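You operate a simulated robot arm through the tools that you are given. There is no shell and no other tool. Be economical: measure what you need, move in short steps, check, and stop when the job is done.

Carry out the task below with a simulated two-armed robot. There is one attempt and no reset: what you move stays moved.

TASK
Dress the worn purple disc with the white block and fit it on the grinder.
Fine: rub till the lower figure on its knob rises; block back in its cell; cover shut. Where these are worked on the way, their far stop is far enough and under half their travel is too little: grinder cover.

Only the result counts: the job must be done as asked and must still hold three seconds after the hand-in. Knocking over, shifting, dropping, spilling or breaking anything else fails it. A push-on lid holds only when it is set on centred and level and pressed home; a screw cap is set on level and turned clockwise until tight.

THE ROBOT
Two 7-joint arms with fingered hands on one trunk, on a base that drives. Base frame: it is fixed to the floor where the robot stands at the start and does not move with it; the origin is under the middle of the robot, x ahead of it, y to its left, z up. Readings come in mm, rad, newtons and seconds.
The left shoulder is at the start at [20, 208, 1323], the right one opposite. With the tool pointing down near the work surface each hand reaches from about 100 to 940 mm from the robot's upright axis, wherever it stands, measured 20 degrees to its own side. Places, roughly: grinder cover [700, -300, 900]; speed knob of the grinder [400, -300, 800]; start key of the grinder [400, -500, 800]; top of the grinder wheel [700, -300, 900]. Payload 5 kg a hand.
The tool frame of a hand sits at the grasp point between the pads (the TCP): z along the fingers, y along the line on which they close. The tips reach 48 mm beyond it. The gripper opens to 160 mm. The gripper's body begins 56 mm behind the TCP. The gripper is a hand of 4 fingers: y runs from the thumb to the fingers, the wrist lies at [-26, -142, -252] in the tool frame, and closing takes about 1.5 s.
Orientation is told as [roll, pitch, yaw] about the base's x, y, z axes, in that order, counted from this pose: with the fingers straight down and the wrist toward the robot, the tool's x, y and z point along [0, 1, 0], [1, 0, 0] and [0, 0, -1] of the base frame.

THE INTERFACE
- The arms move only by the tool play_rows. It takes "left_increments", "right_increments" or both (then of equal length, played together; a hand with none holds still); each is a list of rows, each a list of 6 numbers: the shift along the tool's x, y, z in mm, then the turn, a rotation vector about the tool's x, y, z in rad. In form: [[tx, ty, tz, rx, ry, rz], ...]. A call has 1 to 8 rows; each row shifts and turns the commanded pose from where the row before left it, along the tool's axes as they then stand. "left_claw" and "right_claw" are, for a hand that has rows, the opening, from 0 (shut) to 1 (fully open), set as the call begins (left out, the last holds). Each row takes 0.2 s and may step no farther than 50 mm and 0.15 rad from the row before; otherwise, or with a gripper value out of range, the whole call is refused. A pose out of reach is approached as far as the arm can. The call stops where the force on the tool passes 50 N (or 10 N more than at its start, if that is more) or the arm is blocked; 0.2 s more then pass. Each finger travels about 108 mm/s and halts on what it meets, pressing with about 21 N; the grip force reading is that of the motor and also rises with nothing between the fingers. The clock runs only during rows and for 0.2 s after the last one: add rows that do not move to give the fingers time. The reply holds the time, the measured pose of the TCP, the force on the tool along the base axes, the opening and the grip force, in the units named above and with some noise, with the torque about the TCP (base axes, N m) and any sound that the robot's microphone picked up, and new pictures: "show" is both (left out), scene, wrist or none (wrist: the cameras of the hands that moved).
- Cameras (640 x 400 px; columns grow to the right, rows downward): "scene" is now at [104.5, -13.6, 1496.6]; the picture's right is [-0.03, -1.00, 0.00], its down [-0.74, 0.02, -0.67] and it looks along [0.67, -0.02, -0.74] (base axes); focal length 287 px, centre (320, 200). "left" rides on the left gripper at [-87, -133, -189] in its tool frame; the picture's right is [-0.83, -0.26, 0.49], its down [0.51, -0.71, 0.49] and it looks along [0.22, 0.66, 0.72] (tool axes); focal length 238 px, centre (320, 200). "right" rides on the right gripper at [87, -133, -189] in its tool frame; the picture's right is [-0.83, 0.26, -0.49], its down [-0.51, -0.71, 0.49] and it looks along [-0.22, 0.66, 0.72] (tool axes); focal length 238 px, centre (320, 200).
- move_column(by): slides the trunk up (or, below 0, down) by that many mm; the arms and the scene camera ride with it, the base frame stays. It gives what a move gives, with no picture.
- roll_base(legs): drives the robot by 1 to 6 legs, each [ahead, left, turn to the left] in mm, mm and rad, along the robot's own axes; the way and the turn of a leg run together, so that a leg with both is an arc; at most 1500 mm and 3.142 rad a leg. The arms and the cameras ride along, it lands a little off, and it stops where it bumps. It gives what a move gives, and a new picture of the scene camera.
- set_fingers(index, middle, ring, thumb_bend, thumb_turn, hand): sets how far each is bent, from 0 (flat) to 1 (curled in); at 0.3 the hand is open as for a grip, at 0.7 the pads meet at the TCP. One left out holds its place. A second passes; each finger stops where it meets its share of the squeeze, and holds until it gets a number again. A gripper value or a shape takes the hand back. It gives what a move gives, with no picture; readings hold the bend of each and the force on the fingers (four entries, about 0 where the hand has none), thumb and palm. thumb_turn goes from beside the hand (0) to across from the fingers (1), as for a grip.
- hand_shape(shape, hand): the hand has 4 fingers and takes this shape, open, in about a second: jaw (thumb against the fingers, like two jaws); tri (thumb and two fingers); tip (a fingertip pinch); poke (one finger out to press); point (the index stretched); flat (the hand flat); cup (the hand cupped); fist (a fist). The gripper value then closes the fingers along that shape, each until it touches; the sizes above hold for jaw. It gives what a move gives, with no picture.
- aim_head(pan, tilt): turns the head with the scene camera to pan (to the left, within 1.501 rad either way) and tilt (down, from -0.506 to 1.204), counted from straight ahead of the robot. It gives what a move gives, and a new picture of the scene camera.
- pixel_to_xyz(camera, pixels): for up to 12 pixels [column, row] of the newest picture of that camera ("zoom" is the newest enlarged one), the place [x, y, z] in the base frame of the surface seen there, good to about 3 mm, but the place of the scene camera against the robot may be out by one fixed shift of up to 25 mm in any direction. No time passes.
- enlarge(camera, box): a new picture of the part [left, top, right, bottom] of that camera's present view, enlarged. No time passes.
- close_job(): hands the job in; it is judged then, once.

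Go step by step. Measure first, check grasps and placings, and put right what went wrong. The budget is 80 turns and 260 pictures, counting those below and the enlarged ones. Unless the task says otherwise, let go and move clear before handing in, and close with one line.

The tools are called after ">>>" by a JSON object that holds its "fn" and its "kwargs". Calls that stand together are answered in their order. play_rows: Moves the arms, as the interface text tells. Its arguments: {"type":"object","properties":{"left_increments":{"type":"array","items":{"type":"array","items":{"type":"number"}}},"left_claw":{"type":"number"},"right_increments":{"type":"array","items":{"type":"array","items":{"type":"number"}}},"right_claw":{"type":"number"},"show":{"type":"string","enum":["both","scene","wrist","none"]}},"required":[]} The other tools are called the same way: move_column (by) slides the trunk up or down; hand_shape (shape, hand) gives the hand a shape; set_fingers (index, middle, ring, thumb_bend, thumb_turn, hand) moves the fingers one by one; roll_base (legs) drives the base; aim_head (pan, tilt) turns the head that bears the scene camera; pixel_to_xyz (camera, pixels) gives the place of the surface under pixels of a picture; enlarge (camera, box) takes an enlarged picture of a part of a camera's view; close_job () hands the job in.

At the start:

```text
time_s: 0.0
left_tool_pos: [566.4, 192.6, 1165.6]
left_orientation: [0.0, 0.0, 0.002]
left_force: [-0.4, -0.4, 0.4]
left_wrist_torque: [0.02, 0.02, -0.05]
left_opening: 159.6
left_grip_force: 0.0
left_shape: jaw
left_bend: [0.3, 0.3, 0.3, 0.3, 0.98]
left_finger forces: [0.0, 0.1, 0.1, 0.1, 0.0, 0.1]
right_tool_pos: [544.6, -325.1, 1128.5]
right_orientation: [0.0, 0.001, 0.001]
right_force: [0.6, -0.3, 0.3]
right_wrist_torque: [-0.02, -0.01, 0.04]
right_opening: 159.8
right_grip_force: 0.2
right_shape: jaw
right_bend: [0.3, 0.3, 0.3, 0.3, 0.98]
right_finger forces: [0.1, 0.0, 0.0, 0.0, 0.1, 0.0]
trunk travel left (down, up): [-325.0, 365.0]
robot x, y, heading: [1.4, 0.8, -0.001]
head pan, tilt: [-0.031, 0.834]
```

scene: 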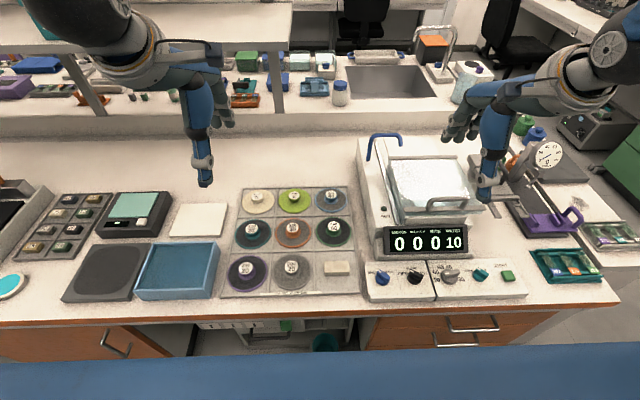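
right: 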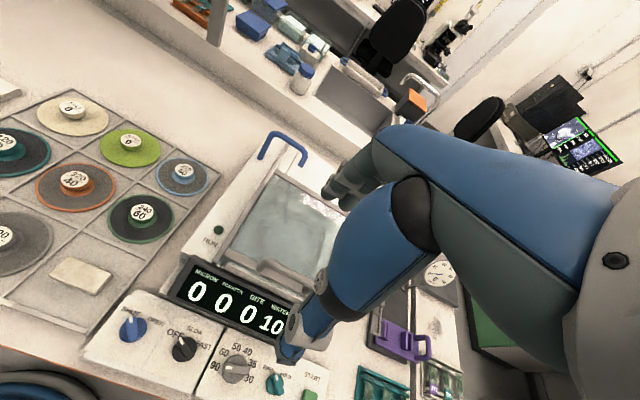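
left: 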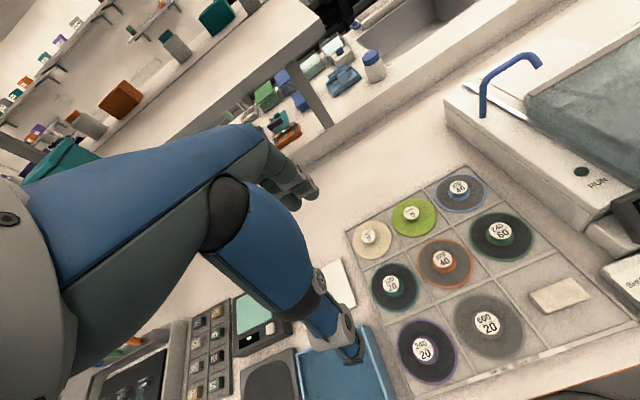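

The rack with the discs is around (290,240), the white block at (336,268), and a purple-rimmed disc at (248,272). I'll enlarge the rack and the grinder for details.

>>> {"fn": "enlarge", "kwargs": {"camera": "scene", "box": [215, 180, 365, 300]}}

>>> {"fn": "enlarge", "kwargs": {"camera": "scene", "box": [350, 120, 530, 310]}}

>>> {"fn": "pixel_to_xyz", "kwargs": {"camera": "scene", "pixels": [[248, 268], [336, 268], [291, 267], [336, 280], [258, 198], [430, 180], [446, 205], [383, 278], [415, 278], [450, 275], [480, 274], [507, 275]]}}

```text
3.33 times, centred on (290, 240) of scene
```

zoom: 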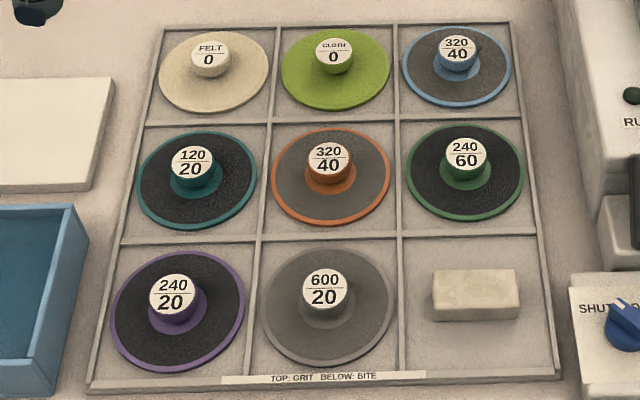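

```text
2.11 times, centred on (440, 215) of scene
```

zoom: 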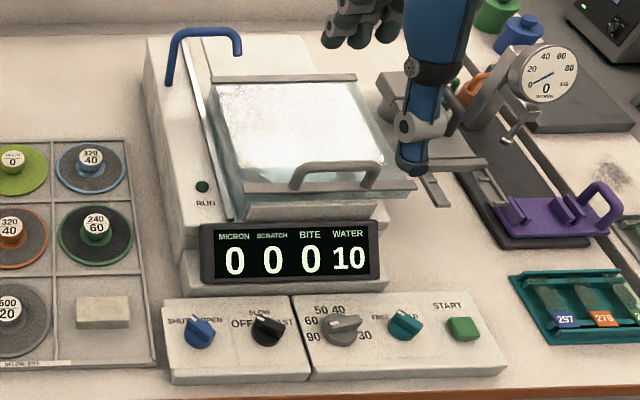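

```text
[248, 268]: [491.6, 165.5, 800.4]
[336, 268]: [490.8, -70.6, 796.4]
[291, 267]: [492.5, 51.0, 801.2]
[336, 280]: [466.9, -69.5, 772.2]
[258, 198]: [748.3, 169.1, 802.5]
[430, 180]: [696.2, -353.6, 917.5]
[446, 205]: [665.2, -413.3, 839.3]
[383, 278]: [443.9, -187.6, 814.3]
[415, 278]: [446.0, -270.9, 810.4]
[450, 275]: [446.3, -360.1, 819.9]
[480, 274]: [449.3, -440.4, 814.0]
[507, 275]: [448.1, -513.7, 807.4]
```

The worn purple disc shows grit 240, bite 20. The scene camera may be shifted, so I'll measure the same points with the left wrist camera.

>>> {"fn": "pixel_to_xyz", "kwargs": {"camera": "left", "pixels": [[424, 353], [427, 322], [408, 374], [452, 365], [487, 322], [532, 297], [590, 290], [545, 312], [572, 278], [520, 300], [600, 312], [559, 294]]}}

>>> {"fn": "enlarge", "kwargs": {"camera": "left", "box": [380, 240, 640, 400]}}

>>> {"fn": "pixel_to_xyz", "kwargs": {"camera": "right", "pixels": [[82, 275], [292, 135], [262, 155], [303, 163], [218, 229], [133, 325], [184, 347], [54, 274], [108, 277], [290, 210]]}}

>>> {"fn": "aim_head", "kwargs": {"pan": -0.45, "tilt": 0.75}}

```text
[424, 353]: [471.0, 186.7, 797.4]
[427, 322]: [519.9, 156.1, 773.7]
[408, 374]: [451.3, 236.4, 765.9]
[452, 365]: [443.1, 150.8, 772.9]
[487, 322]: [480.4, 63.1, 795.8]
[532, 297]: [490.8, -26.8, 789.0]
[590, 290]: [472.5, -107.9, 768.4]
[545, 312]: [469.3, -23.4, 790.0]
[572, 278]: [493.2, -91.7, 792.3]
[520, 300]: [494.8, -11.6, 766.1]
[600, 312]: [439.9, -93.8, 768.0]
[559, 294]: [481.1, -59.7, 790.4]
```

```text
2.46 times, centred on (510, 320) of left
```

zoom: 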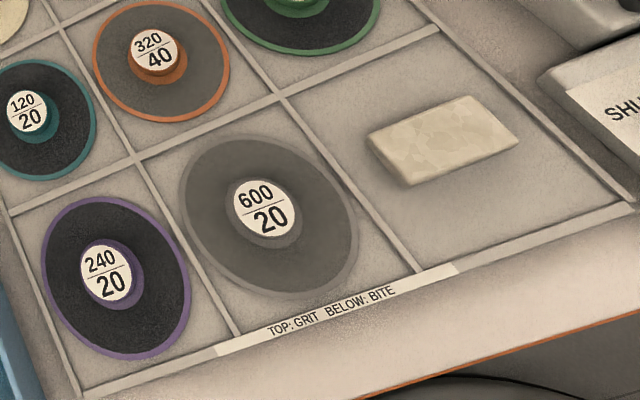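

```text
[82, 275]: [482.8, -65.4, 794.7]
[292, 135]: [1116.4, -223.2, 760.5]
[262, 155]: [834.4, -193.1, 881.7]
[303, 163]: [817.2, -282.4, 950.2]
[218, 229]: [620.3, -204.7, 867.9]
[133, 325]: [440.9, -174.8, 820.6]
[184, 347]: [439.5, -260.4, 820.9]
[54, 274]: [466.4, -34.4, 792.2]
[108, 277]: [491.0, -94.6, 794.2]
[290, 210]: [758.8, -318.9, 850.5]
```

```text
time_s: 0.9
left_tool_pos: [566.2, 192.6, 1166.5]
left_orientation: [0.001, -0.001, 0.0]
left_force: [0.1, -0.3, 0.4]
left_wrist_torque: [0.01, 0.01, 0.01]
left_opening: 159.9
left_grip_force: 0.0
left_shape: jaw
left_bend: [0.3, 0.3, 0.3, 0.3, 0.98]
left_finger forces: [0.1, 0.0, 0.0, 0.0, 0.1, 0.1]
right_tool_pos: [544.8, -324.9, 1128.3]
right_orientation: [0.0, 0.0, 0.0]
right_force: [0.0, -0.3, -0.6]
right_wrist_torque: [-0.03, 0.0, 0.0]
right_opening: 159.5
right_grip_force: 0.1
right_shape: jaw
right_bend: [0.3, 0.3, 0.3, 0.3, 0.98]
right_finger forces: [0.1, 0.0, 0.0, 0.0, 0.0, 0.0]
trunk travel left (down, up): [-325.0, 365.0]
robot x, y, heading: [2.9, -1.8, 0.001]
head pan, tilt: [-0.45, 0.75]
```

scene: 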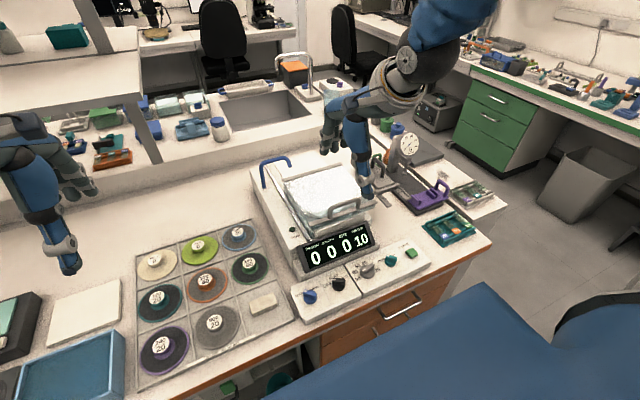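

The block is centred about [481,-62,792] with its long axis along y, and rack floor is z≈767. I'll move the left hand above the block, partly closed.

>>> {"fn": "play_rows", "kwargs": {"left_increments": [[-32, -10.7, 28, 0, 0, 0], [-32, -10.7, 28, 0, 0, 0], [-32, -10.7, 28, 0, 0, 0], [-32, -10.7, 28, 0, 0, 0], [-32, -10.7, 28, 0, 0, 0], [-32, -10.7, 28, 0, 0, 0], [-32, -10.7, 28, 0, 0, 0], [-32, -10.7, 28, 0, 0, 0]], "left_claw": 0.5}}

>>> {"fn": "aim_head", "kwargs": {"pan": -0.03, "tilt": 0.95}}

```text
time_s: 2.7
left_tool_pos: [483.3, -65.2, 942.3]
left_orientation: [0.002, 0.001, 0.002]
left_force: [1.2, -0.5, 0.6]
left_wrist_torque: [0.0, 0.12, 0.03]
left_opening: 80.5
left_grip_force: 0.1
left_shape: jaw
left_bend: [0.74, 0.45, 0.42, 0.69, 1.0]
left_finger forces: [0.0, 0.0, 0.1, 0.1, 0.0, 0.0]
right_tool_pos: [546.1, -325.7, 1127.7]
right_orientation: [0.001, 0.002, 0.001]
right_force: [0.2, -0.3, 0.1]
right_wrist_torque: [0.08, 0.07, 0.04]
right_opening: 159.4
right_grip_force: 0.0
right_shape: jaw
right_bend: [0.3, 0.3, 0.3, 0.3, 0.98]
right_finger forces: [0.1, 0.0, 0.0, 0.0, 0.1, 0.0]
trunk travel left (down, up): [-325.0, 365.0]
robot x, y, heading: [-2.1, 2.3, 0.003]
head pan, tilt: [-0.45, 0.75]
```

scene: 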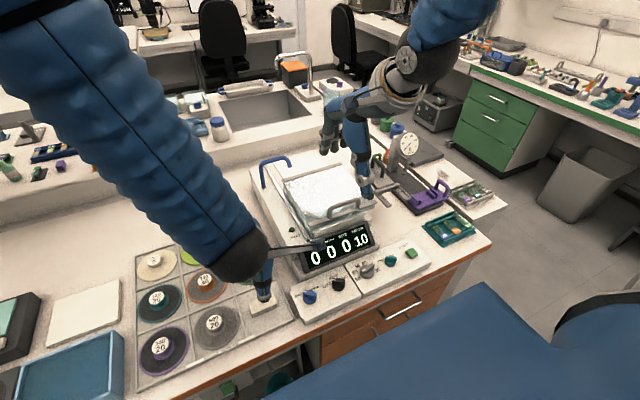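
left: 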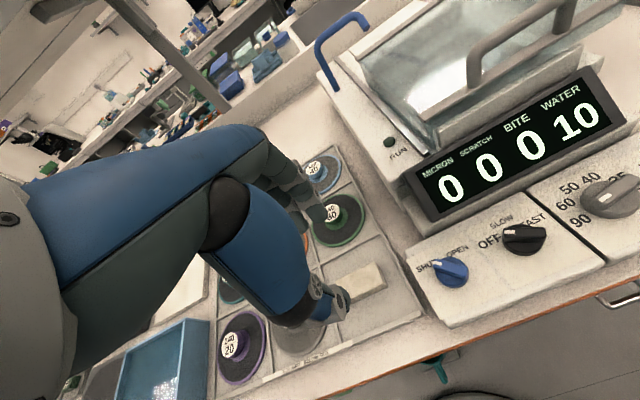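

```text
time_s: 3.6
left_tool_pos: [482.6, -63.9, 943.0]
left_orientation: [0.001, 0.002, 0.0]
left_force: [0.6, 0.2, -0.2]
left_wrist_torque: [0.03, -0.03, 0.0]
left_opening: 80.5
left_grip_force: 0.0
left_shape: jaw
left_bend: [0.74, 0.45, 0.42, 0.69, 1.0]
left_finger forces: [0.1, 0.0, 0.0, 0.0, 0.0, 0.1]
right_tool_pos: [545.3, -324.6, 1127.8]
right_orientation: [0.0, 0.001, 0.001]
right_force: [0.0, 0.7, 0.3]
right_wrist_torque: [0.04, 0.0, 0.01]
right_opening: 159.2
right_grip_force: 0.1
right_shape: jaw
right_bend: [0.3, 0.3, 0.3, 0.3, 0.98]
right_finger forces: [0.0, 0.1, 0.1, 0.0, 0.0, 0.1]
trunk travel left (down, up): [-325.0, 365.0]
robot x, y, heading: [1.7, 1.0, 0.002]
head pan, tilt: [-0.03, 0.949]
```

scene: 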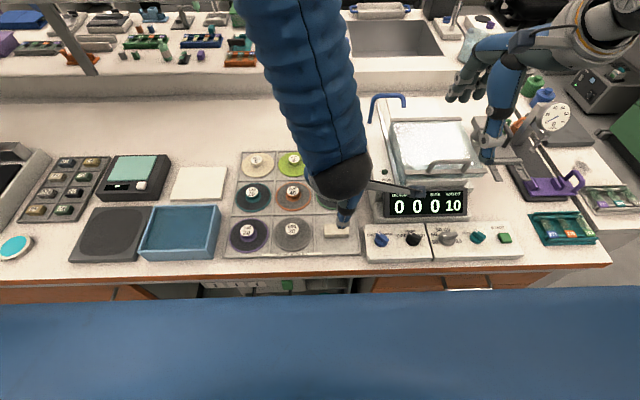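

The left hand is over the block (visible at left-camera (355,283)). Enlarging to check finger geometry.

>>> {"fn": "enlarge", "kwargs": {"camera": "left", "box": [240, 200, 440, 350]}}

>>> {"fn": "pixel_to_xyz", "kwargs": {"camera": "left", "pixels": [[335, 290], [343, 300], [380, 268], [385, 282], [360, 280], [345, 277], [312, 295], [305, 190], [230, 338], [262, 352]]}}

```text
2.67 times, centred on (340, 275) of left
```

zoom: 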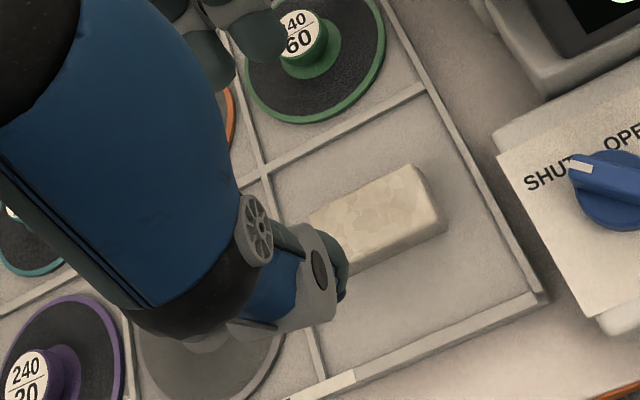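

```text
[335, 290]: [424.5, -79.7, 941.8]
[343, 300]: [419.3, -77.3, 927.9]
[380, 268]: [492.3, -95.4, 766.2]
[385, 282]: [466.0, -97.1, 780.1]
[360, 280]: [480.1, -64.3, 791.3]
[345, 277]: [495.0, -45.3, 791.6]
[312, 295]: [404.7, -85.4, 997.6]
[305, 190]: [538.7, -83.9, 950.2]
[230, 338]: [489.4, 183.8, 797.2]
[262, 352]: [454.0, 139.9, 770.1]
```

Thumb and fingers straddle the block; descending to TCP z≈822 and looking.

>>> {"fn": "play_rows", "kwargs": {"left_increments": [[1, -2, 40, 0, 0, 0], [1, 0, 40, 0, 0, 0], [0, 0, 40, 0, 0, 0], [0, 0, 0, 0, 0, 0]]}}

>>> {"fn": "enlarge", "kwargs": {"camera": "left", "box": [240, 200, 440, 350]}}

>>> {"fn": "enlarge", "kwargs": {"camera": "scene", "box": [290, 160, 410, 260]}}

```text
time_s: 4.6
left_tool_pos: [479.9, -63.2, 822.4]
left_orientation: [0.001, -0.001, 0.0]
left_force: [-0.9, -0.2, 1.8]
left_wrist_torque: [-0.05, 0.07, -0.03]
left_opening: 80.6
left_grip_force: 0.1
left_shape: jaw
left_bend: [0.74, 0.45, 0.42, 0.69, 1.0]
left_finger forces: [0.0, 0.1, 0.0, 0.1, 1.8, 0.1]
right_tool_pos: [544.0, -325.1, 1128.1]
right_orientation: [0.001, -0.001, 0.002]
right_force: [-0.8, 0.4, -0.2]
right_wrist_torque: [0.01, -0.04, 0.01]
right_opening: 159.5
right_grip_force: 0.0
right_shape: jaw
right_bend: [0.3, 0.3, 0.3, 0.3, 0.98]
right_finger forces: [0.1, 0.0, 0.1, 0.0, 0.0, 0.1]
trunk travel left (down, up): [-325.0, 365.0]
robot x, y, heading: [-1.1, 1.8, -0.003]
head pan, tilt: [-0.03, 0.949]
```

scene: 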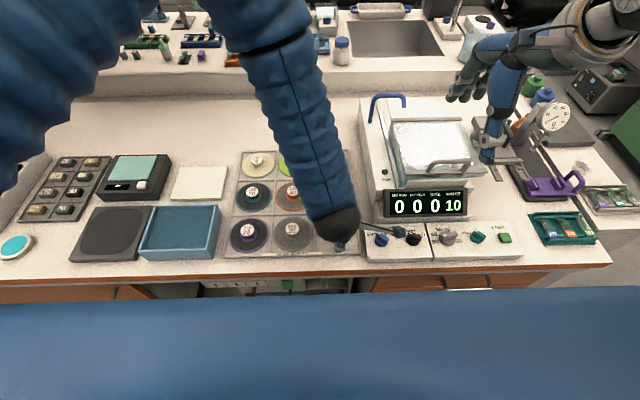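
left: 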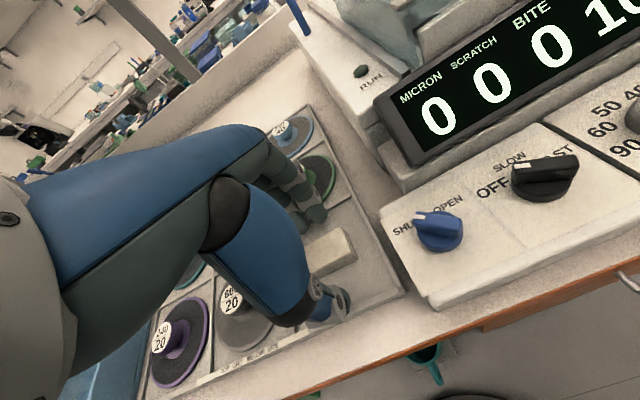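

```text
2.67 times, centred on (340, 275) of left
```

zoom: 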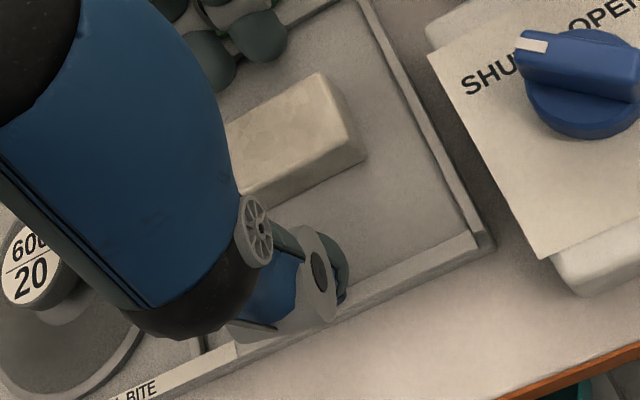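

```text
4.00 times, centred on (350, 210) of scene
```

zoom: 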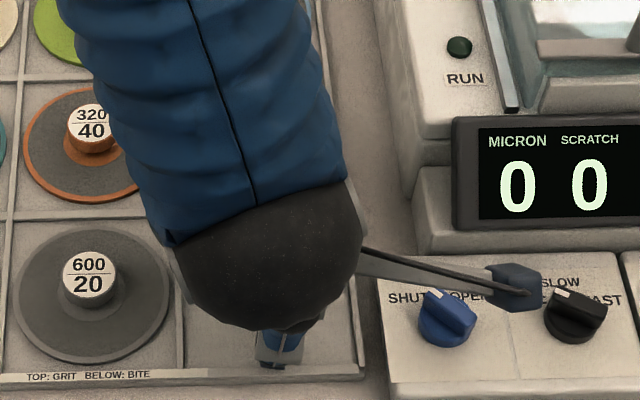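

The thumb reports 1.8 N, so it may be touching the rack's front rim; measuring thumb, fingertips and rim.

>>> {"fn": "pixel_to_xyz", "kwargs": {"camera": "left", "pixels": [[348, 309], [350, 290], [325, 217], [310, 222], [365, 270], [380, 288], [400, 290], [330, 245], [345, 248]]}}

```text
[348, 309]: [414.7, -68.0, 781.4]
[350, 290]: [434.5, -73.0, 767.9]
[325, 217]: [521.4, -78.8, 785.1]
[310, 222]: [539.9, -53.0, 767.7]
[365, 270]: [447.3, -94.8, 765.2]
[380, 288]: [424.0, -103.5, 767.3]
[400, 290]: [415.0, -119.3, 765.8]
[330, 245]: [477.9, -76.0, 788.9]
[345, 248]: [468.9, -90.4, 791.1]
```

Tips are about z 773, straddling the block (767–792). I'll raise 3 mm and close.

>>> {"fn": "play_rows", "kwargs": {"left_increments": [[0, 0, -3, 0, 0, 0], [0, 0, 0, 0, 0, 0], [0, 0, 0, 0, 0, 0], [0, 0, 0, 0, 0, 0], [0, 0, 0, 0, 0, 0], [0, 0, 0, 0, 0, 0]], "left_claw": 0.0, "show": "wrist"}}

>>> {"fn": "enlarge", "kwargs": {"camera": "left", "box": [240, 200, 440, 350]}}

```text
time_s: 6.0
left_tool_pos: [480.5, -62.1, 825.7]
left_orientation: [0.0, 0.0, 0.0]
left_force: [-0.1, 0.1, -0.7]
left_wrist_torque: [0.06, -0.02, -0.01]
left_opening: 30.4
left_grip_force: 21.6
left_shape: jaw
left_bend: [0.7, 0.7, 0.7, 0.71, 1.0]
left_finger forces: [11.7, 6.0, 0.0, 0.0, 18.2, 0.1]
right_tool_pos: [545.1, -325.5, 1128.0]
right_orientation: [0.0, 0.0, 0.002]
right_force: [-0.2, 0.4, -0.6]
right_wrist_torque: [0.01, -0.01, 0.01]
right_opening: 159.6
right_grip_force: 0.0
right_shape: jaw
right_bend: [0.3, 0.3, 0.3, 0.3, 0.98]
right_finger forces: [0.1, 0.0, 0.0, 0.0, 0.1, 0.0]
trunk travel left (down, up): [-325.0, 365.0]
robot x, y, heading: [-4.3, 0.0, 0.001]
head pan, tilt: [-0.03, 0.949]
```

left: 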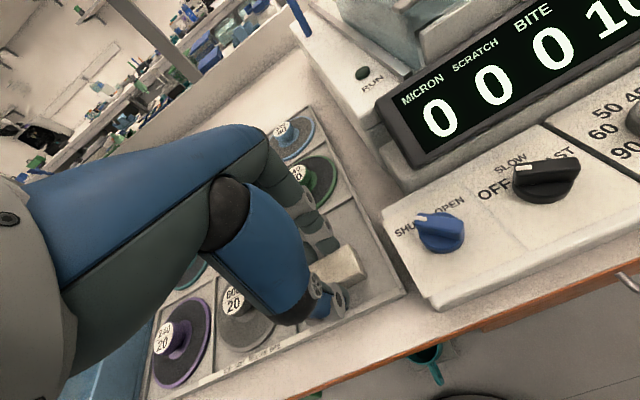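

```text
2.67 times, centred on (340, 275) of left
```

zoom: 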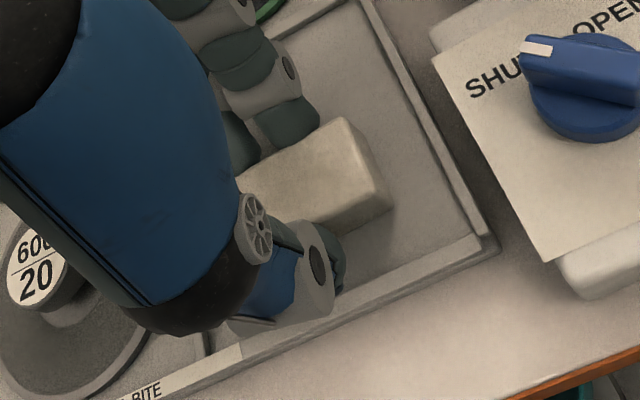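

The block is gripped (18 N thumb, index 11.7/middle 6). Lifting to check it comes along level.

>>> {"fn": "play_rows", "kwargs": {"left_increments": [[0, 0, -15, 0, 0, 0], [0, 0, -25, 0, 0, 0], [0, 0, -40, 0, 0, 0], [0, 0, 0, 0, 0, 0]], "show": "wrist"}}

>>> {"fn": "enlarge", "kwargs": {"camera": "left", "box": [240, 200, 440, 350]}}

>>> {"fn": "pixel_to_xyz", "kwargs": {"camera": "zoom", "pixels": [[320, 200], [350, 130], [380, 195], [300, 165], [330, 220], [380, 215]]}}

```text
time_s: 7.0
left_tool_pos: [481.4, -62.1, 905.7]
left_orientation: [0.0, 0.001, 0.001]
left_force: [0.9, 1.0, -2.1]
left_wrist_torque: [0.0, 0.02, 0.0]
left_opening: 30.7
left_grip_force: 21.2
left_shape: jaw
left_bend: [0.7, 0.7, 0.7, 0.71, 1.0]
left_finger forces: [11.7, 6.3, 0.0, 0.0, 18.1, 0.0]
right_tool_pos: [544.7, -325.0, 1127.2]
right_orientation: [-0.001, 0.0, -0.001]
right_force: [1.1, -0.4, -0.4]
right_wrist_torque: [0.0, 0.07, 0.01]
right_opening: 159.9
right_grip_force: 0.1
right_shape: jaw
right_bend: [0.3, 0.3, 0.3, 0.3, 0.98]
right_finger forces: [0.0, 0.1, 0.0, 0.0, 0.1, 0.1]
trunk travel left (down, up): [-325.0, 365.0]
robot x, y, heading: [0.0, -2.5, 0.003]
head pan, tilt: [-0.03, 0.949]
```

left: 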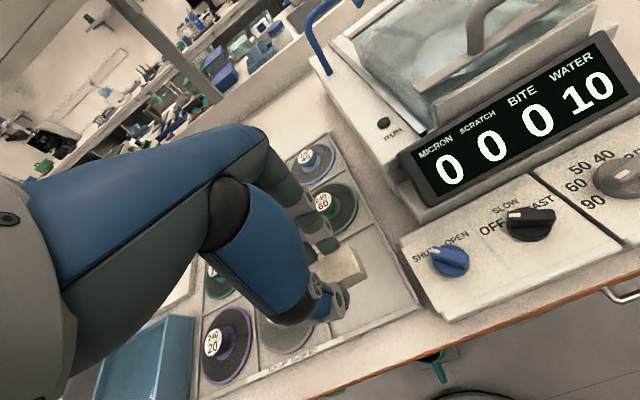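

```text
2.67 times, centred on (340, 275) of left
```

zoom: 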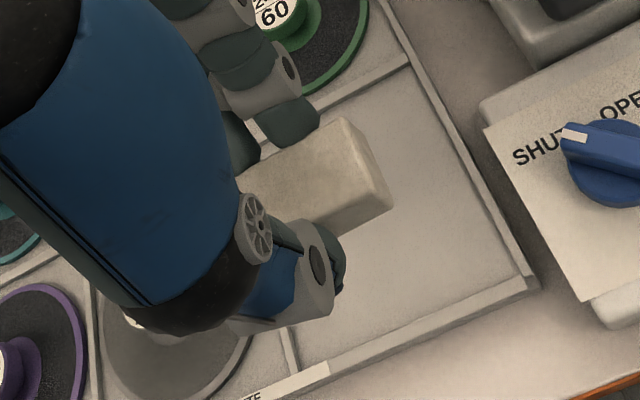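

```text
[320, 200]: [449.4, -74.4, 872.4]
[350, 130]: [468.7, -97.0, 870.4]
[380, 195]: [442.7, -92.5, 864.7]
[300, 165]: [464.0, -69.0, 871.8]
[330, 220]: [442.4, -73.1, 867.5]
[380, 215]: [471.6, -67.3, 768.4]
```

Block held, top at TCP−34, bottom ≈TCP−59, its centre ≈25 mm in front of TCP. Now measuring the purple disc around (228,345).

>>> {"fn": "enlarge", "kwargs": {"camera": "left", "box": [180, 290, 290, 390]}}

>>> {"fn": "pixel_to_xyz", "kwargs": {"camera": "zoom", "pixels": [[320, 200], [190, 305], [150, 300], [240, 300], [190, 250], [260, 370], [270, 120], [400, 250], [130, 420], [350, 450], [60, 470]]}}

```text
4.00 times, centred on (235, 340) of left
```

zoom: 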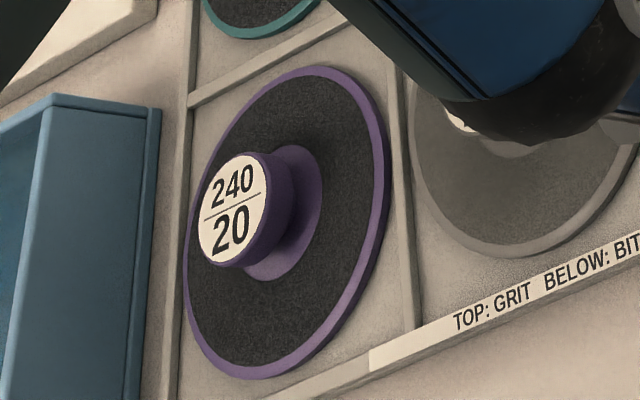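

```text
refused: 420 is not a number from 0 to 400
```

>>> {"fn": "pixel_to_xyz", "kwargs": {"camera": "zoom", "pixels": [[231, 209], [258, 170], [207, 235], [300, 150], [285, 265], [330, 200], [320, 75], [387, 170], [350, 310], [245, 372], [195, 330], [400, 260]]}}

```text
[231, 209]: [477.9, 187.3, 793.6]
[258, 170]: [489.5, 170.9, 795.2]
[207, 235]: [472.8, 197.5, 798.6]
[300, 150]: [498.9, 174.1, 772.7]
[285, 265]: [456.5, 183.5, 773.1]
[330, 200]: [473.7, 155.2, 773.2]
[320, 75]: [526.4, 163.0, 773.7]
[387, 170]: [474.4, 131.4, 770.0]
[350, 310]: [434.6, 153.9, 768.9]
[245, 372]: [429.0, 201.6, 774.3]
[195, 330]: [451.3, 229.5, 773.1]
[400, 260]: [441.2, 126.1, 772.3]
```

Disc centre is ≈(478,183), face z≈773, R≈52, hub radius ≈28. I'll bring the block to the front-right of the disc with the hand yawed −45°.

>>> {"fn": "play_rows", "kwargs": {"left_increments": [[45, -8, 0, 0, 0, 0], [45, -8, 0, 0, 0, 0], [45, -8, 0, 0, 0, 0], [45, -8, 0, 0, 0, 0]], "show": "none"}}

>>> {"fn": "play_rows", "kwargs": {"left_increments": [[0, 0, 0, 0, 0, 0.131], [0, 0, 0, 0, 0, 0.131], [0, 0, 0, 0, 0, 0.131], [0, 0, 0, 0, 0, 0.131], [0, 0, 0, 0, 0, 0.131], [0, 0, 0, 0, 0, 0.13], [0, 0, 0, 0, 0, 0]]}}

>>> {"fn": "enlarge", "kwargs": {"camera": "left", "box": [220, 180, 480, 390]}}

>>> {"fn": "enlarge", "kwargs": {"camera": "scene", "box": [210, 180, 330, 280]}}

```text
time_s: 8.0
left_tool_pos: [445.6, 118.8, 902.8]
left_orientation: [-0.001, 0.0, -0.002]
left_force: [0.6, 1.7, -1.7]
left_wrist_torque: [-0.07, -0.01, -0.05]
left_opening: 30.6
left_grip_force: 21.4
left_shape: jaw
left_bend: [0.7, 0.7, 0.7, 0.71, 1.0]
left_finger forces: [11.5, 6.3, 0.0, 0.1, 17.9, 0.0]
right_tool_pos: [545.1, -322.8, 1128.5]
right_orientation: [-0.002, 0.001, 0.0]
right_force: [0.0, 1.0, 0.0]
right_wrist_torque: [-0.09, 0.04, -0.04]
right_opening: 159.6
right_grip_force: 0.1
right_shape: jaw
right_bend: [0.3, 0.3, 0.3, 0.3, 0.98]
right_finger forces: [0.0, 0.1, 0.0, 0.1, 0.0, 0.0]
trunk travel left (down, up): [-325.0, 365.0]
robot x, y, heading: [-1.0, 3.1, 0.001]
head pan, tilt: [-0.03, 0.949]
```

```text
time_s: 9.6
left_tool_pos: [446.6, 119.3, 904.2]
left_orientation: [0.001, 0.001, -0.787]
left_force: [0.3, -0.1, -0.6]
left_wrist_torque: [0.01, -0.01, 0.0]
left_opening: 30.2
left_grip_force: 20.9
left_shape: jaw
left_bend: [0.7, 0.7, 0.7, 0.71, 1.0]
left_finger forces: [11.3, 6.4, 0.0, 0.0, 17.8, 0.0]
right_tool_pos: [544.9, -324.6, 1128.6]
right_orientation: [0.0, -0.001, 0.001]
right_force: [0.3, -0.4, -0.2]
right_wrist_torque: [0.06, -0.04, -0.01]
right_opening: 159.5
right_grip_force: 0.0
right_shape: jaw
right_bend: [0.3, 0.3, 0.3, 0.3, 0.98]
right_finger forces: [0.0, 0.1, 0.0, 0.1, 0.0, 0.0]
trunk travel left (down, up): [-325.0, 365.0]
robot x, y, heading: [-1.2, -0.1, -0.003]
head pan, tilt: [-0.03, 0.949]
```

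scene: 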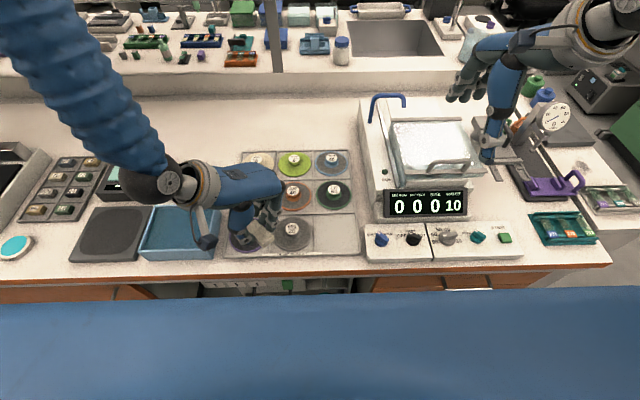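
left: 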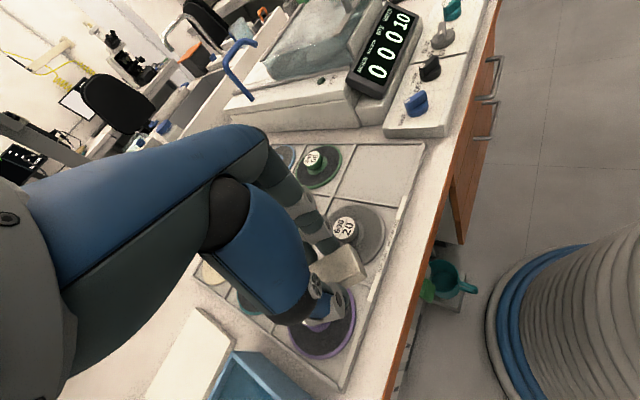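

```text
1.90 times, centred on (350, 285) of left
```

zoom: 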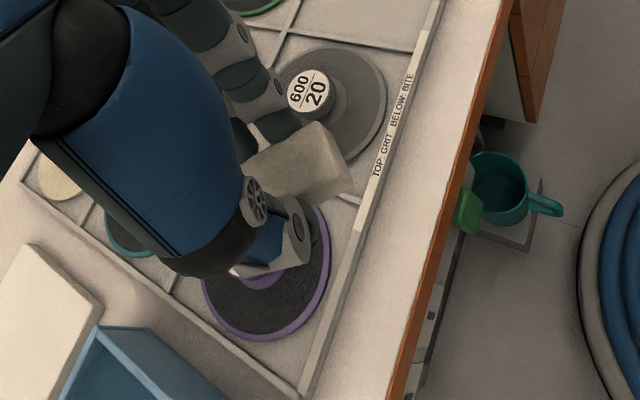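

```text
4.00 times, centred on (270, 230) of scene
```

zoom: 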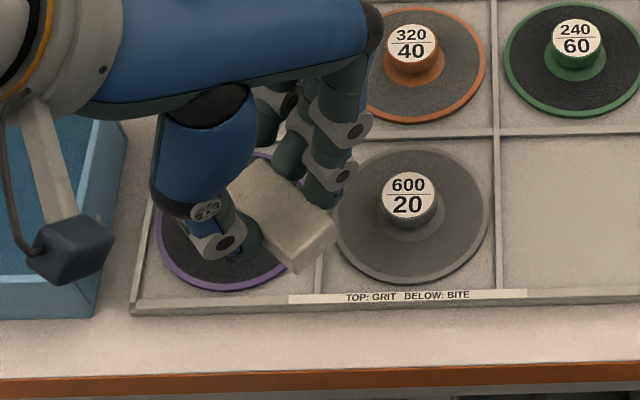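

Checking where the block really is before lowering (block at scene zoom (280,220)).

>>> {"fn": "pixel_to_xyz", "kwargs": {"camera": "zoom", "pixels": [[250, 178], [325, 225], [295, 250], [245, 205], [275, 215], [298, 268], [315, 245]]}}

>>> {"fn": "pixel_to_xyz", "kwargs": {"camera": "left", "pixels": [[350, 248], [361, 272], [340, 265], [325, 262], [338, 280], [345, 255]]}}

```text
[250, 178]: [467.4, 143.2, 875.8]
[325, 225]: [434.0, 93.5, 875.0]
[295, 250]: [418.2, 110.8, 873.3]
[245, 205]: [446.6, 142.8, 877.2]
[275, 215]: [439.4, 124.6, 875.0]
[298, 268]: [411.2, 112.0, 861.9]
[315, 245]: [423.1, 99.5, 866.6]
```

```text
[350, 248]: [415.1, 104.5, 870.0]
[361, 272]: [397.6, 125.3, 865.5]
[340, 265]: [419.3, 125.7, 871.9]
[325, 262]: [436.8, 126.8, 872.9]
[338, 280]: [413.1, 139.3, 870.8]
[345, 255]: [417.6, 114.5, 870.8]
```

Block's inner end sits ≈27 mm from the disc centre. Shifting 4 mm outward and lowering until contact.

>>> {"fn": "play_rows", "kwargs": {"left_increments": [[-4, 0, 30, 0, 0, 0], [0, 0, 26, 0, 0, 0], [0, 0, 6, 0, 0, 0], [0, 0, 3, 0, 0, 0], [0, 0, 3, 0, 0, 0], [0, 0, 0, 0, 0, 0]], "show": "none"}}

>>> {"fn": "enlarge", "kwargs": {"camera": "scene", "box": [210, 180, 330, 280]}}

```text
time_s: 11.0
left_tool_pos: [445.5, 116.4, 837.0]
left_orientation: [0.0, 0.001, -0.785]
left_force: [-0.4, -0.2, -1.9]
left_wrist_torque: [-0.01, 0.01, 0.0]
left_opening: 30.5
left_grip_force: 21.1
left_shape: jaw
left_bend: [0.7, 0.7, 0.7, 0.71, 1.0]
left_finger forces: [11.4, 6.3, 0.0, 0.0, 17.9, 0.0]
right_tool_pos: [545.0, -325.0, 1127.5]
right_orientation: [-0.001, 0.0, 0.0]
right_force: [-0.5, -0.2, -1.1]
right_wrist_torque: [-0.01, -0.01, 0.0]
right_opening: 159.4
right_grip_force: 0.1
right_shape: jaw
right_bend: [0.3, 0.3, 0.3, 0.3, 0.98]
right_finger forces: [0.1, 0.0, 0.0, 0.1, 0.0, 0.0]
trunk travel left (down, up): [-325.0, 365.0]
robot x, y, heading: [-1.6, 2.7, 0.002]
head pan, tilt: [-0.03, 0.949]
```

```text
4.00 times, centred on (270, 230) of scene
```

zoom: 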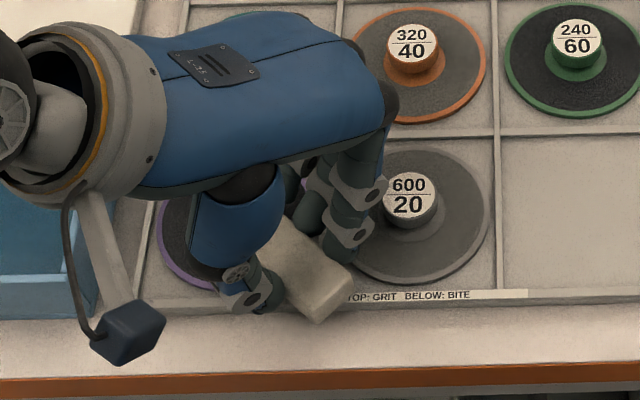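

No contact yet at TCP z 837; lowering in small steps.

>>> {"fn": "play_rows", "kwargs": {"left_increments": [[0, 0, 2, 0, 0, 0], [0, 0, 2, 0, 0, 0], [0, 0, 2, 0, 0, 0], [0, 0, 0, 0, 0, 0]], "show": "none"}}

```text
time_s: 12.0
left_tool_pos: [444.6, 117.3, 830.3]
left_orientation: [0.001, 0.0, -0.786]
left_force: [-0.3, 0.3, 1.5]
left_wrist_torque: [0.03, 0.0, 0.03]
left_opening: 30.5
left_grip_force: 20.8
left_shape: jaw
left_bend: [0.7, 0.7, 0.7, 0.71, 1.0]
left_finger forces: [11.3, 6.6, 0.0, 0.1, 18.0, 0.0]
right_tool_pos: [545.6, -323.8, 1128.6]
right_orientation: [-0.001, 0.0, -0.001]
right_force: [0.6, -0.5, 0.8]
right_wrist_torque: [0.01, -0.04, 0.01]
right_opening: 159.7
right_grip_force: 0.1
right_shape: jaw
right_bend: [0.3, 0.3, 0.3, 0.3, 0.98]
right_finger forces: [0.0, 0.0, 0.0, 0.1, 0.1, 0.1]
trunk travel left (down, up): [-325.0, 365.0]
robot x, y, heading: [-1.4, -1.0, -0.003]
head pan, tilt: [-0.03, 0.949]
```

Slight contact (+1.5 vs −1.9 N). One more mm and see.

>>> {"fn": "play_rows", "kwargs": {"left_increments": [[0, 0, 1, 0, 0, 0], [0, 0, 0.5, 0, 0, 0], [0, 0, 0, 0, 0, 0]], "show": "none"}}

>>> {"fn": "enlarge", "kwargs": {"camera": "left", "box": [220, 180, 480, 390]}}

```text
time_s: 12.8
left_tool_pos: [443.2, 116.4, 829.1]
left_orientation: [-0.001, -0.001, -0.785]
left_force: [-1.9, 1.4, 17.2]
left_wrist_torque: [0.35, 0.22, -0.01]
left_opening: 31.0
left_grip_force: 21.0
left_shape: jaw
left_bend: [0.7, 0.7, 0.7, 0.71, 1.0]
left_finger forces: [12.3, 7.8, 0.0, 0.0, 22.0, 0.0]
right_tool_pos: [544.4, -324.3, 1128.6]
right_orientation: [0.0, 0.001, -0.001]
right_force: [0.8, 0.7, 0.0]
right_wrist_torque: [0.0, 0.0, -0.02]
right_opening: 159.8
right_grip_force: 0.1
right_shape: jaw
right_bend: [0.3, 0.3, 0.3, 0.3, 0.98]
right_finger forces: [0.1, 0.0, 0.1, 0.1, 0.1, 0.0]
trunk travel left (down, up): [-325.0, 365.0]
robot x, y, heading: [0.7, -0.7, 0.003]
head pan, tilt: [-0.03, 0.949]
```

```text
1.90 times, centred on (350, 285) of left
```

zoom: 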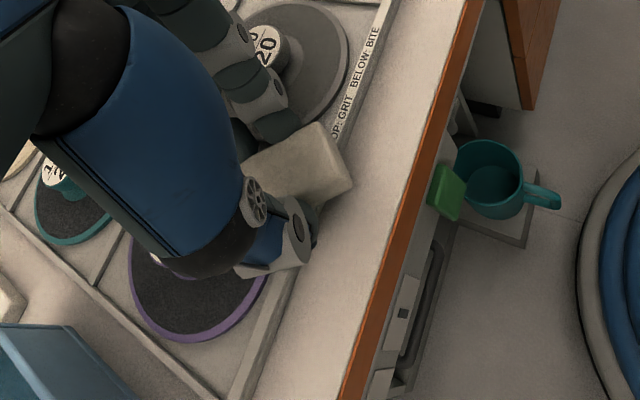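

17 N contact. Verifying where the block's outer end is relative to the disc.

>>> {"fn": "pixel_to_xyz", "kwargs": {"camera": "zoom", "pixels": [[318, 125], [350, 185], [300, 150], [260, 165], [330, 195], [264, 280], [230, 320], [150, 300], [135, 245], [258, 350], [350, 140]]}}

```text
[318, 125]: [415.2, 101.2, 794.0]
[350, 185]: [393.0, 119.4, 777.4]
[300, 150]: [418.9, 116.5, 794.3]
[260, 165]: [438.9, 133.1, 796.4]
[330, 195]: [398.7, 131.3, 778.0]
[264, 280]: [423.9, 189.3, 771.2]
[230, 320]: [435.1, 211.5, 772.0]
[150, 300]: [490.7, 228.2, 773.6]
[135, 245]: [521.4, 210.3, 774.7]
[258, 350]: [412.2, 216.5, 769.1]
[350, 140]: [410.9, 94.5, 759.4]
```

The block overlaps the disc from radius ≈33 to its rim. I'll start rubbing: inward 10 mm, then strokes back and forth.

>>> {"fn": "play_rows", "kwargs": {"left_increments": [[5, 0, 0, 0, 0, 0], [5, 0, 0, 0, 0, 0], [0, -8, 0, 0, 0, 0], [0, -8, 0, 0, 0, 0], [0, 8, 0, 0, 0, 0], [0, 8, 0, 0, 0, 0], [-8, 0, 0, 0, 0, 0], [8, 0, 0, 0, 0, 0]], "show": "none"}}

>>> {"fn": "enlarge", "kwargs": {"camera": "left", "box": [220, 180, 480, 390]}}

>>> {"fn": "enlarge", "kwargs": {"camera": "scene", "box": [210, 180, 330, 280]}}

```text
time_s: 14.6
left_tool_pos: [449.9, 122.0, 829.7]
left_orientation: [-0.003, 0.0, -0.788]
left_force: [-2.8, -3.5, 13.4]
left_wrist_torque: [0.06, 0.33, 0.18]
left_opening: 31.7
left_grip_force: 20.6
left_shape: jaw
left_bend: [0.7, 0.7, 0.7, 0.71, 1.0]
left_finger forces: [13.4, 6.8, 0.0, 0.0, 20.1, 0.0]
right_tool_pos: [544.6, -325.1, 1129.2]
right_orientation: [0.001, 0.001, -0.002]
right_force: [-0.3, -0.6, -0.6]
right_wrist_torque: [-0.02, 0.02, 0.02]
right_opening: 159.7
right_grip_force: 0.0
right_shape: jaw
right_bend: [0.3, 0.3, 0.3, 0.3, 0.98]
right_finger forces: [0.0, 0.0, 0.1, 0.0, 0.0, 0.0]
trunk travel left (down, up): [-325.0, 365.0]
robot x, y, heading: [3.0, -0.8, 0.005]
head pan, tilt: [-0.03, 0.949]
```

```text
1.90 times, centred on (350, 285) of left
```

zoom: 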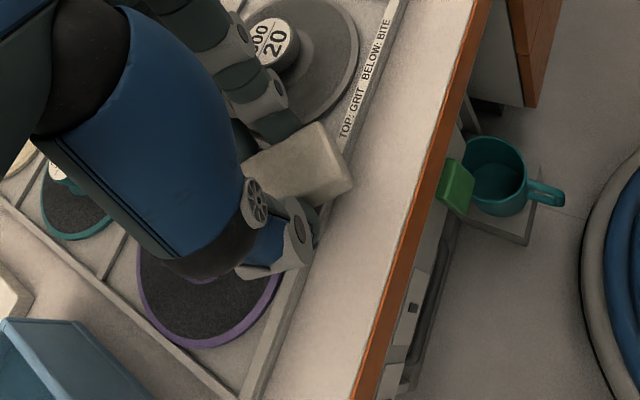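

```text
4.00 times, centred on (270, 230) of scene
```

zoom: 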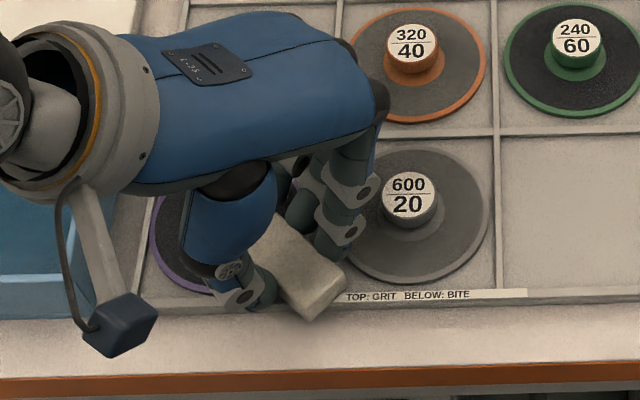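

Rubbing works at ~13 N with the block firm. More strokes, tangential and radial.

>>> {"fn": "play_rows", "kwargs": {"left_increments": [[0, -10, 0, 0, 0, 0], [0, -10, 0, 0, 0, 0], [0, 10, 0, 0, 0, 0], [0, 10, 0, 0, 0, 0], [0, -10, 0, 0, 0, 0], [0, -10, 0, 0, 0, 0], [0, 10, 0, 0, 0, 0], [0, 10, 0, 0, 0, 0]], "show": "none"}}

>>> {"fn": "play_rows", "kwargs": {"left_increments": [[0, -10, 0, 0, 0, 0], [0, -10, 0, 0, 0, 0], [0, 10, 0, 0, 0, 0], [0, 10, 0, 0, 0, 0], [-10, 0, 0, 0, 0, 0], [10, 0, 0, 0, 0, 0], [-10, 0, 0, 0, 0, 0], [10, 0, 0, 0, 0, 0]], "show": "none"}}

>>> {"fn": "play_rows", "kwargs": {"left_increments": [[-20, 0, -15, 0, 0, 0], [-20, 0, -40, 0, 0, 0], [0, 35, -30, 0, 0, 0], [0, 40, 0, 0, 0, 0], [0, 0, 0, 0, 0, 0]], "show": "none"}}

>>> {"fn": "enlarge", "kwargs": {"camera": "scene", "box": [210, 180, 330, 280]}}

```text
time_s: 16.4
left_tool_pos: [449.9, 124.3, 828.0]
left_orientation: [0.0, 0.003, -0.783]
left_force: [-4.0, 4.6, 16.0]
left_wrist_torque: [0.56, 0.5, 0.01]
left_opening: 31.7
left_grip_force: 21.2
left_shape: jaw
left_bend: [0.7, 0.7, 0.7, 0.71, 1.0]
left_finger forces: [11.3, 6.2, 0.0, 0.1, 24.0, 0.0]
right_tool_pos: [544.7, -323.8, 1128.3]
right_orientation: [0.0, 0.0, -0.001]
right_force: [-0.5, -0.9, -0.7]
right_wrist_torque: [0.01, 0.04, 0.01]
right_opening: 159.6
right_grip_force: 0.1
right_shape: jaw
right_bend: [0.3, 0.3, 0.3, 0.3, 0.98]
right_finger forces: [0.1, 0.0, 0.0, 0.0, 0.0, 0.0]
trunk travel left (down, up): [-325.0, 365.0]
robot x, y, heading: [-0.8, -0.8, 0.001]
head pan, tilt: [-0.03, 0.949]
```

```text
time_s: 18.2
left_tool_pos: [451.4, 122.8, 829.5]
left_orientation: [-0.002, 0.0, -0.786]
left_force: [-2.1, -2.6, 6.8]
left_wrist_torque: [-0.07, 0.18, 0.04]
left_opening: 31.3
left_grip_force: 21.2
left_shape: jaw
left_bend: [0.7, 0.7, 0.7, 0.71, 1.0]
left_finger forces: [13.3, 7.1, 0.1, 0.0, 19.5, 0.0]
right_tool_pos: [544.9, -322.9, 1127.5]
right_orientation: [-0.001, -0.001, 0.0]
right_force: [-0.3, 0.3, 1.3]
right_wrist_torque: [-0.06, 0.01, -0.02]
right_opening: 159.5
right_grip_force: 0.0
right_shape: jaw
right_bend: [0.3, 0.3, 0.3, 0.3, 0.98]
right_finger forces: [0.1, 0.1, 0.0, 0.0, 0.0, 0.1]
trunk travel left (down, up): [-325.0, 365.0]
robot x, y, heading: [0.7, -2.6, -0.006]
head pan, tilt: [-0.03, 0.949]
```

```text
time_s: 19.4
left_tool_pos: [474.2, 43.1, 914.8]
left_orientation: [0.001, 0.0, -0.785]
left_force: [-0.3, 0.1, -0.6]
left_wrist_torque: [-0.04, -0.04, -0.01]
left_opening: 30.7
left_grip_force: 21.4
left_shape: jaw
left_bend: [0.7, 0.7, 0.7, 0.71, 1.0]
left_finger forces: [12.3, 6.8, 0.0, 0.0, 19.0, 0.1]
right_tool_pos: [545.4, -324.2, 1128.5]
right_orientation: [-0.001, 0.0, 0.0]
right_force: [-0.4, 0.8, 0.0]
right_wrist_torque: [-0.03, -0.03, 0.01]
right_opening: 159.7
right_grip_force: 0.0
right_shape: jaw
right_bend: [0.3, 0.3, 0.3, 0.3, 0.98]
right_finger forces: [0.1, 0.0, 0.0, 0.0, 0.1, 0.0]
trunk travel left (down, up): [-325.0, 365.0]
robot x, y, heading: [0.4, 1.4, 0.001]
head pan, tilt: [-0.03, 0.949]
```

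```text
4.00 times, centred on (270, 230) of scene
```

zoom: 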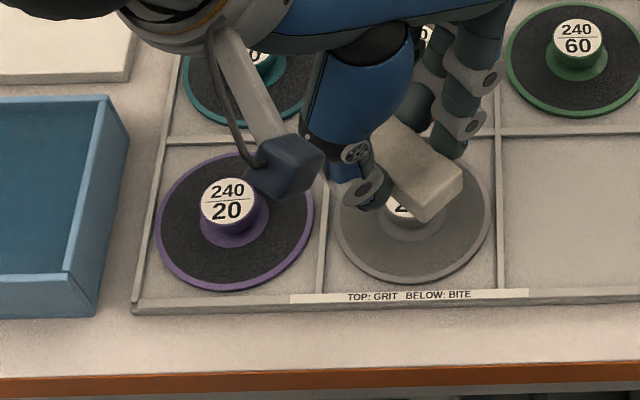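

Figure is still 20. The block hangs outer-end-low in the grip (≈0.07 rad), so it probably rode on the rack rim; I'll go back with a −0.13 rad tilt so the inner end bears on the disc.

>>> {"fn": "play_rows", "kwargs": {"left_increments": [[0, -40, 0, 0, 0, 0], [0, -35, 30, 0, 0, 0], [18, 0, 20, 0, 0, 0], [22, 0, 15, 0, 0, 0], [5, 0, 0, 0, -0.13, 0], [0, 0, 0, 0, 0, 0]], "show": "none"}}

>>> {"fn": "enlarge", "kwargs": {"camera": "left", "box": [220, 180, 480, 390]}}

>>> {"fn": "pixel_to_xyz", "kwargs": {"camera": "zoom", "pixels": [[318, 125], [300, 150], [260, 165], [280, 190], [345, 180]]}}

```text
time_s: 20.8
left_tool_pos: [455.8, 126.0, 849.1]
left_orientation: [-0.131, 0.003, -0.787]
left_force: [0.4, -1.6, -1.3]
left_wrist_torque: [0.1, 0.0, -0.04]
left_opening: 30.8
left_grip_force: 20.8
left_shape: jaw
left_bend: [0.7, 0.7, 0.7, 0.71, 1.0]
left_finger forces: [12.1, 6.7, 0.0, 0.1, 18.6, 0.0]
right_tool_pos: [544.8, -327.3, 1127.1]
right_orientation: [0.003, 0.001, -0.002]
right_force: [-0.1, -0.5, 0.7]
right_wrist_torque: [0.14, -0.04, 0.05]
right_opening: 159.7
right_grip_force: 0.0
right_shape: jaw
right_bend: [0.3, 0.3, 0.3, 0.3, 0.98]
right_finger forces: [0.1, 0.0, 0.0, 0.0, 0.0, 0.0]
trunk travel left (down, up): [-325.0, 365.0]
robot x, y, heading: [0.7, 0.8, 0.003]
head pan, tilt: [-0.03, 0.949]
```

```text
1.90 times, centred on (350, 285) of left
```

zoom: 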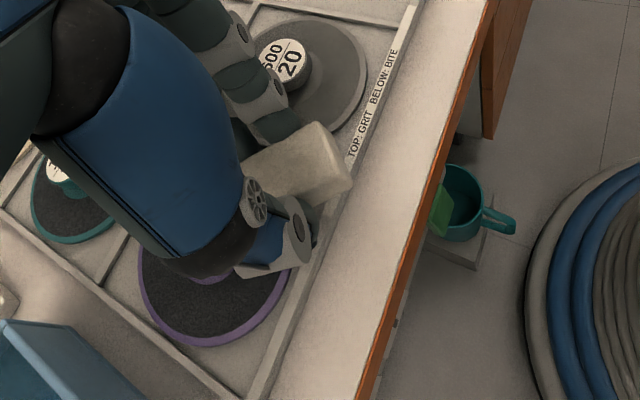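

```text
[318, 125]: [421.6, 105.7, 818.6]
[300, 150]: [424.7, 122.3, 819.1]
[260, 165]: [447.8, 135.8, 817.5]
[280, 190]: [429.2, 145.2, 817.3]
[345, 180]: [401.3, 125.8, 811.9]
```

The tilt is now right (inner end slightly lower, ≈26 mm from centre). Lowering to contact.

>>> {"fn": "play_rows", "kwargs": {"left_increments": [[-1.5, 0, 12, 0, 0, 0], [0, 0, 2, 0, 0, 0], [0, 0, 1.5, 0, 0, 0], [0, 0, 1.5, 0, 0, 0], [0, 0, 0, 0, 0, 0]], "show": "none"}}

```text
time_s: 22.0
left_tool_pos: [452.9, 124.3, 830.9]
left_orientation: [-0.132, -0.001, -0.786]
left_force: [-1.0, -0.9, 3.5]
left_wrist_torque: [0.09, -0.04, 0.02]
left_opening: 31.0
left_grip_force: 21.3
left_shape: jaw
left_bend: [0.7, 0.7, 0.7, 0.71, 1.0]
left_finger forces: [11.4, 8.2, 0.1, 0.0, 19.7, 0.1]
right_tool_pos: [544.8, -325.0, 1128.6]
right_orientation: [0.0, 0.0, 0.001]
right_force: [-0.2, -0.5, 0.4]
right_wrist_torque: [-0.05, 0.0, 0.01]
right_opening: 159.6
right_grip_force: 0.1
right_shape: jaw
right_bend: [0.3, 0.3, 0.3, 0.3, 0.98]
right_finger forces: [0.1, 0.0, 0.0, 0.1, 0.0, 0.0]
trunk travel left (down, up): [-325.0, 365.0]
robot x, y, heading: [-1.5, 0.4, 0.001]
head pan, tilt: [-0.03, 0.949]
```

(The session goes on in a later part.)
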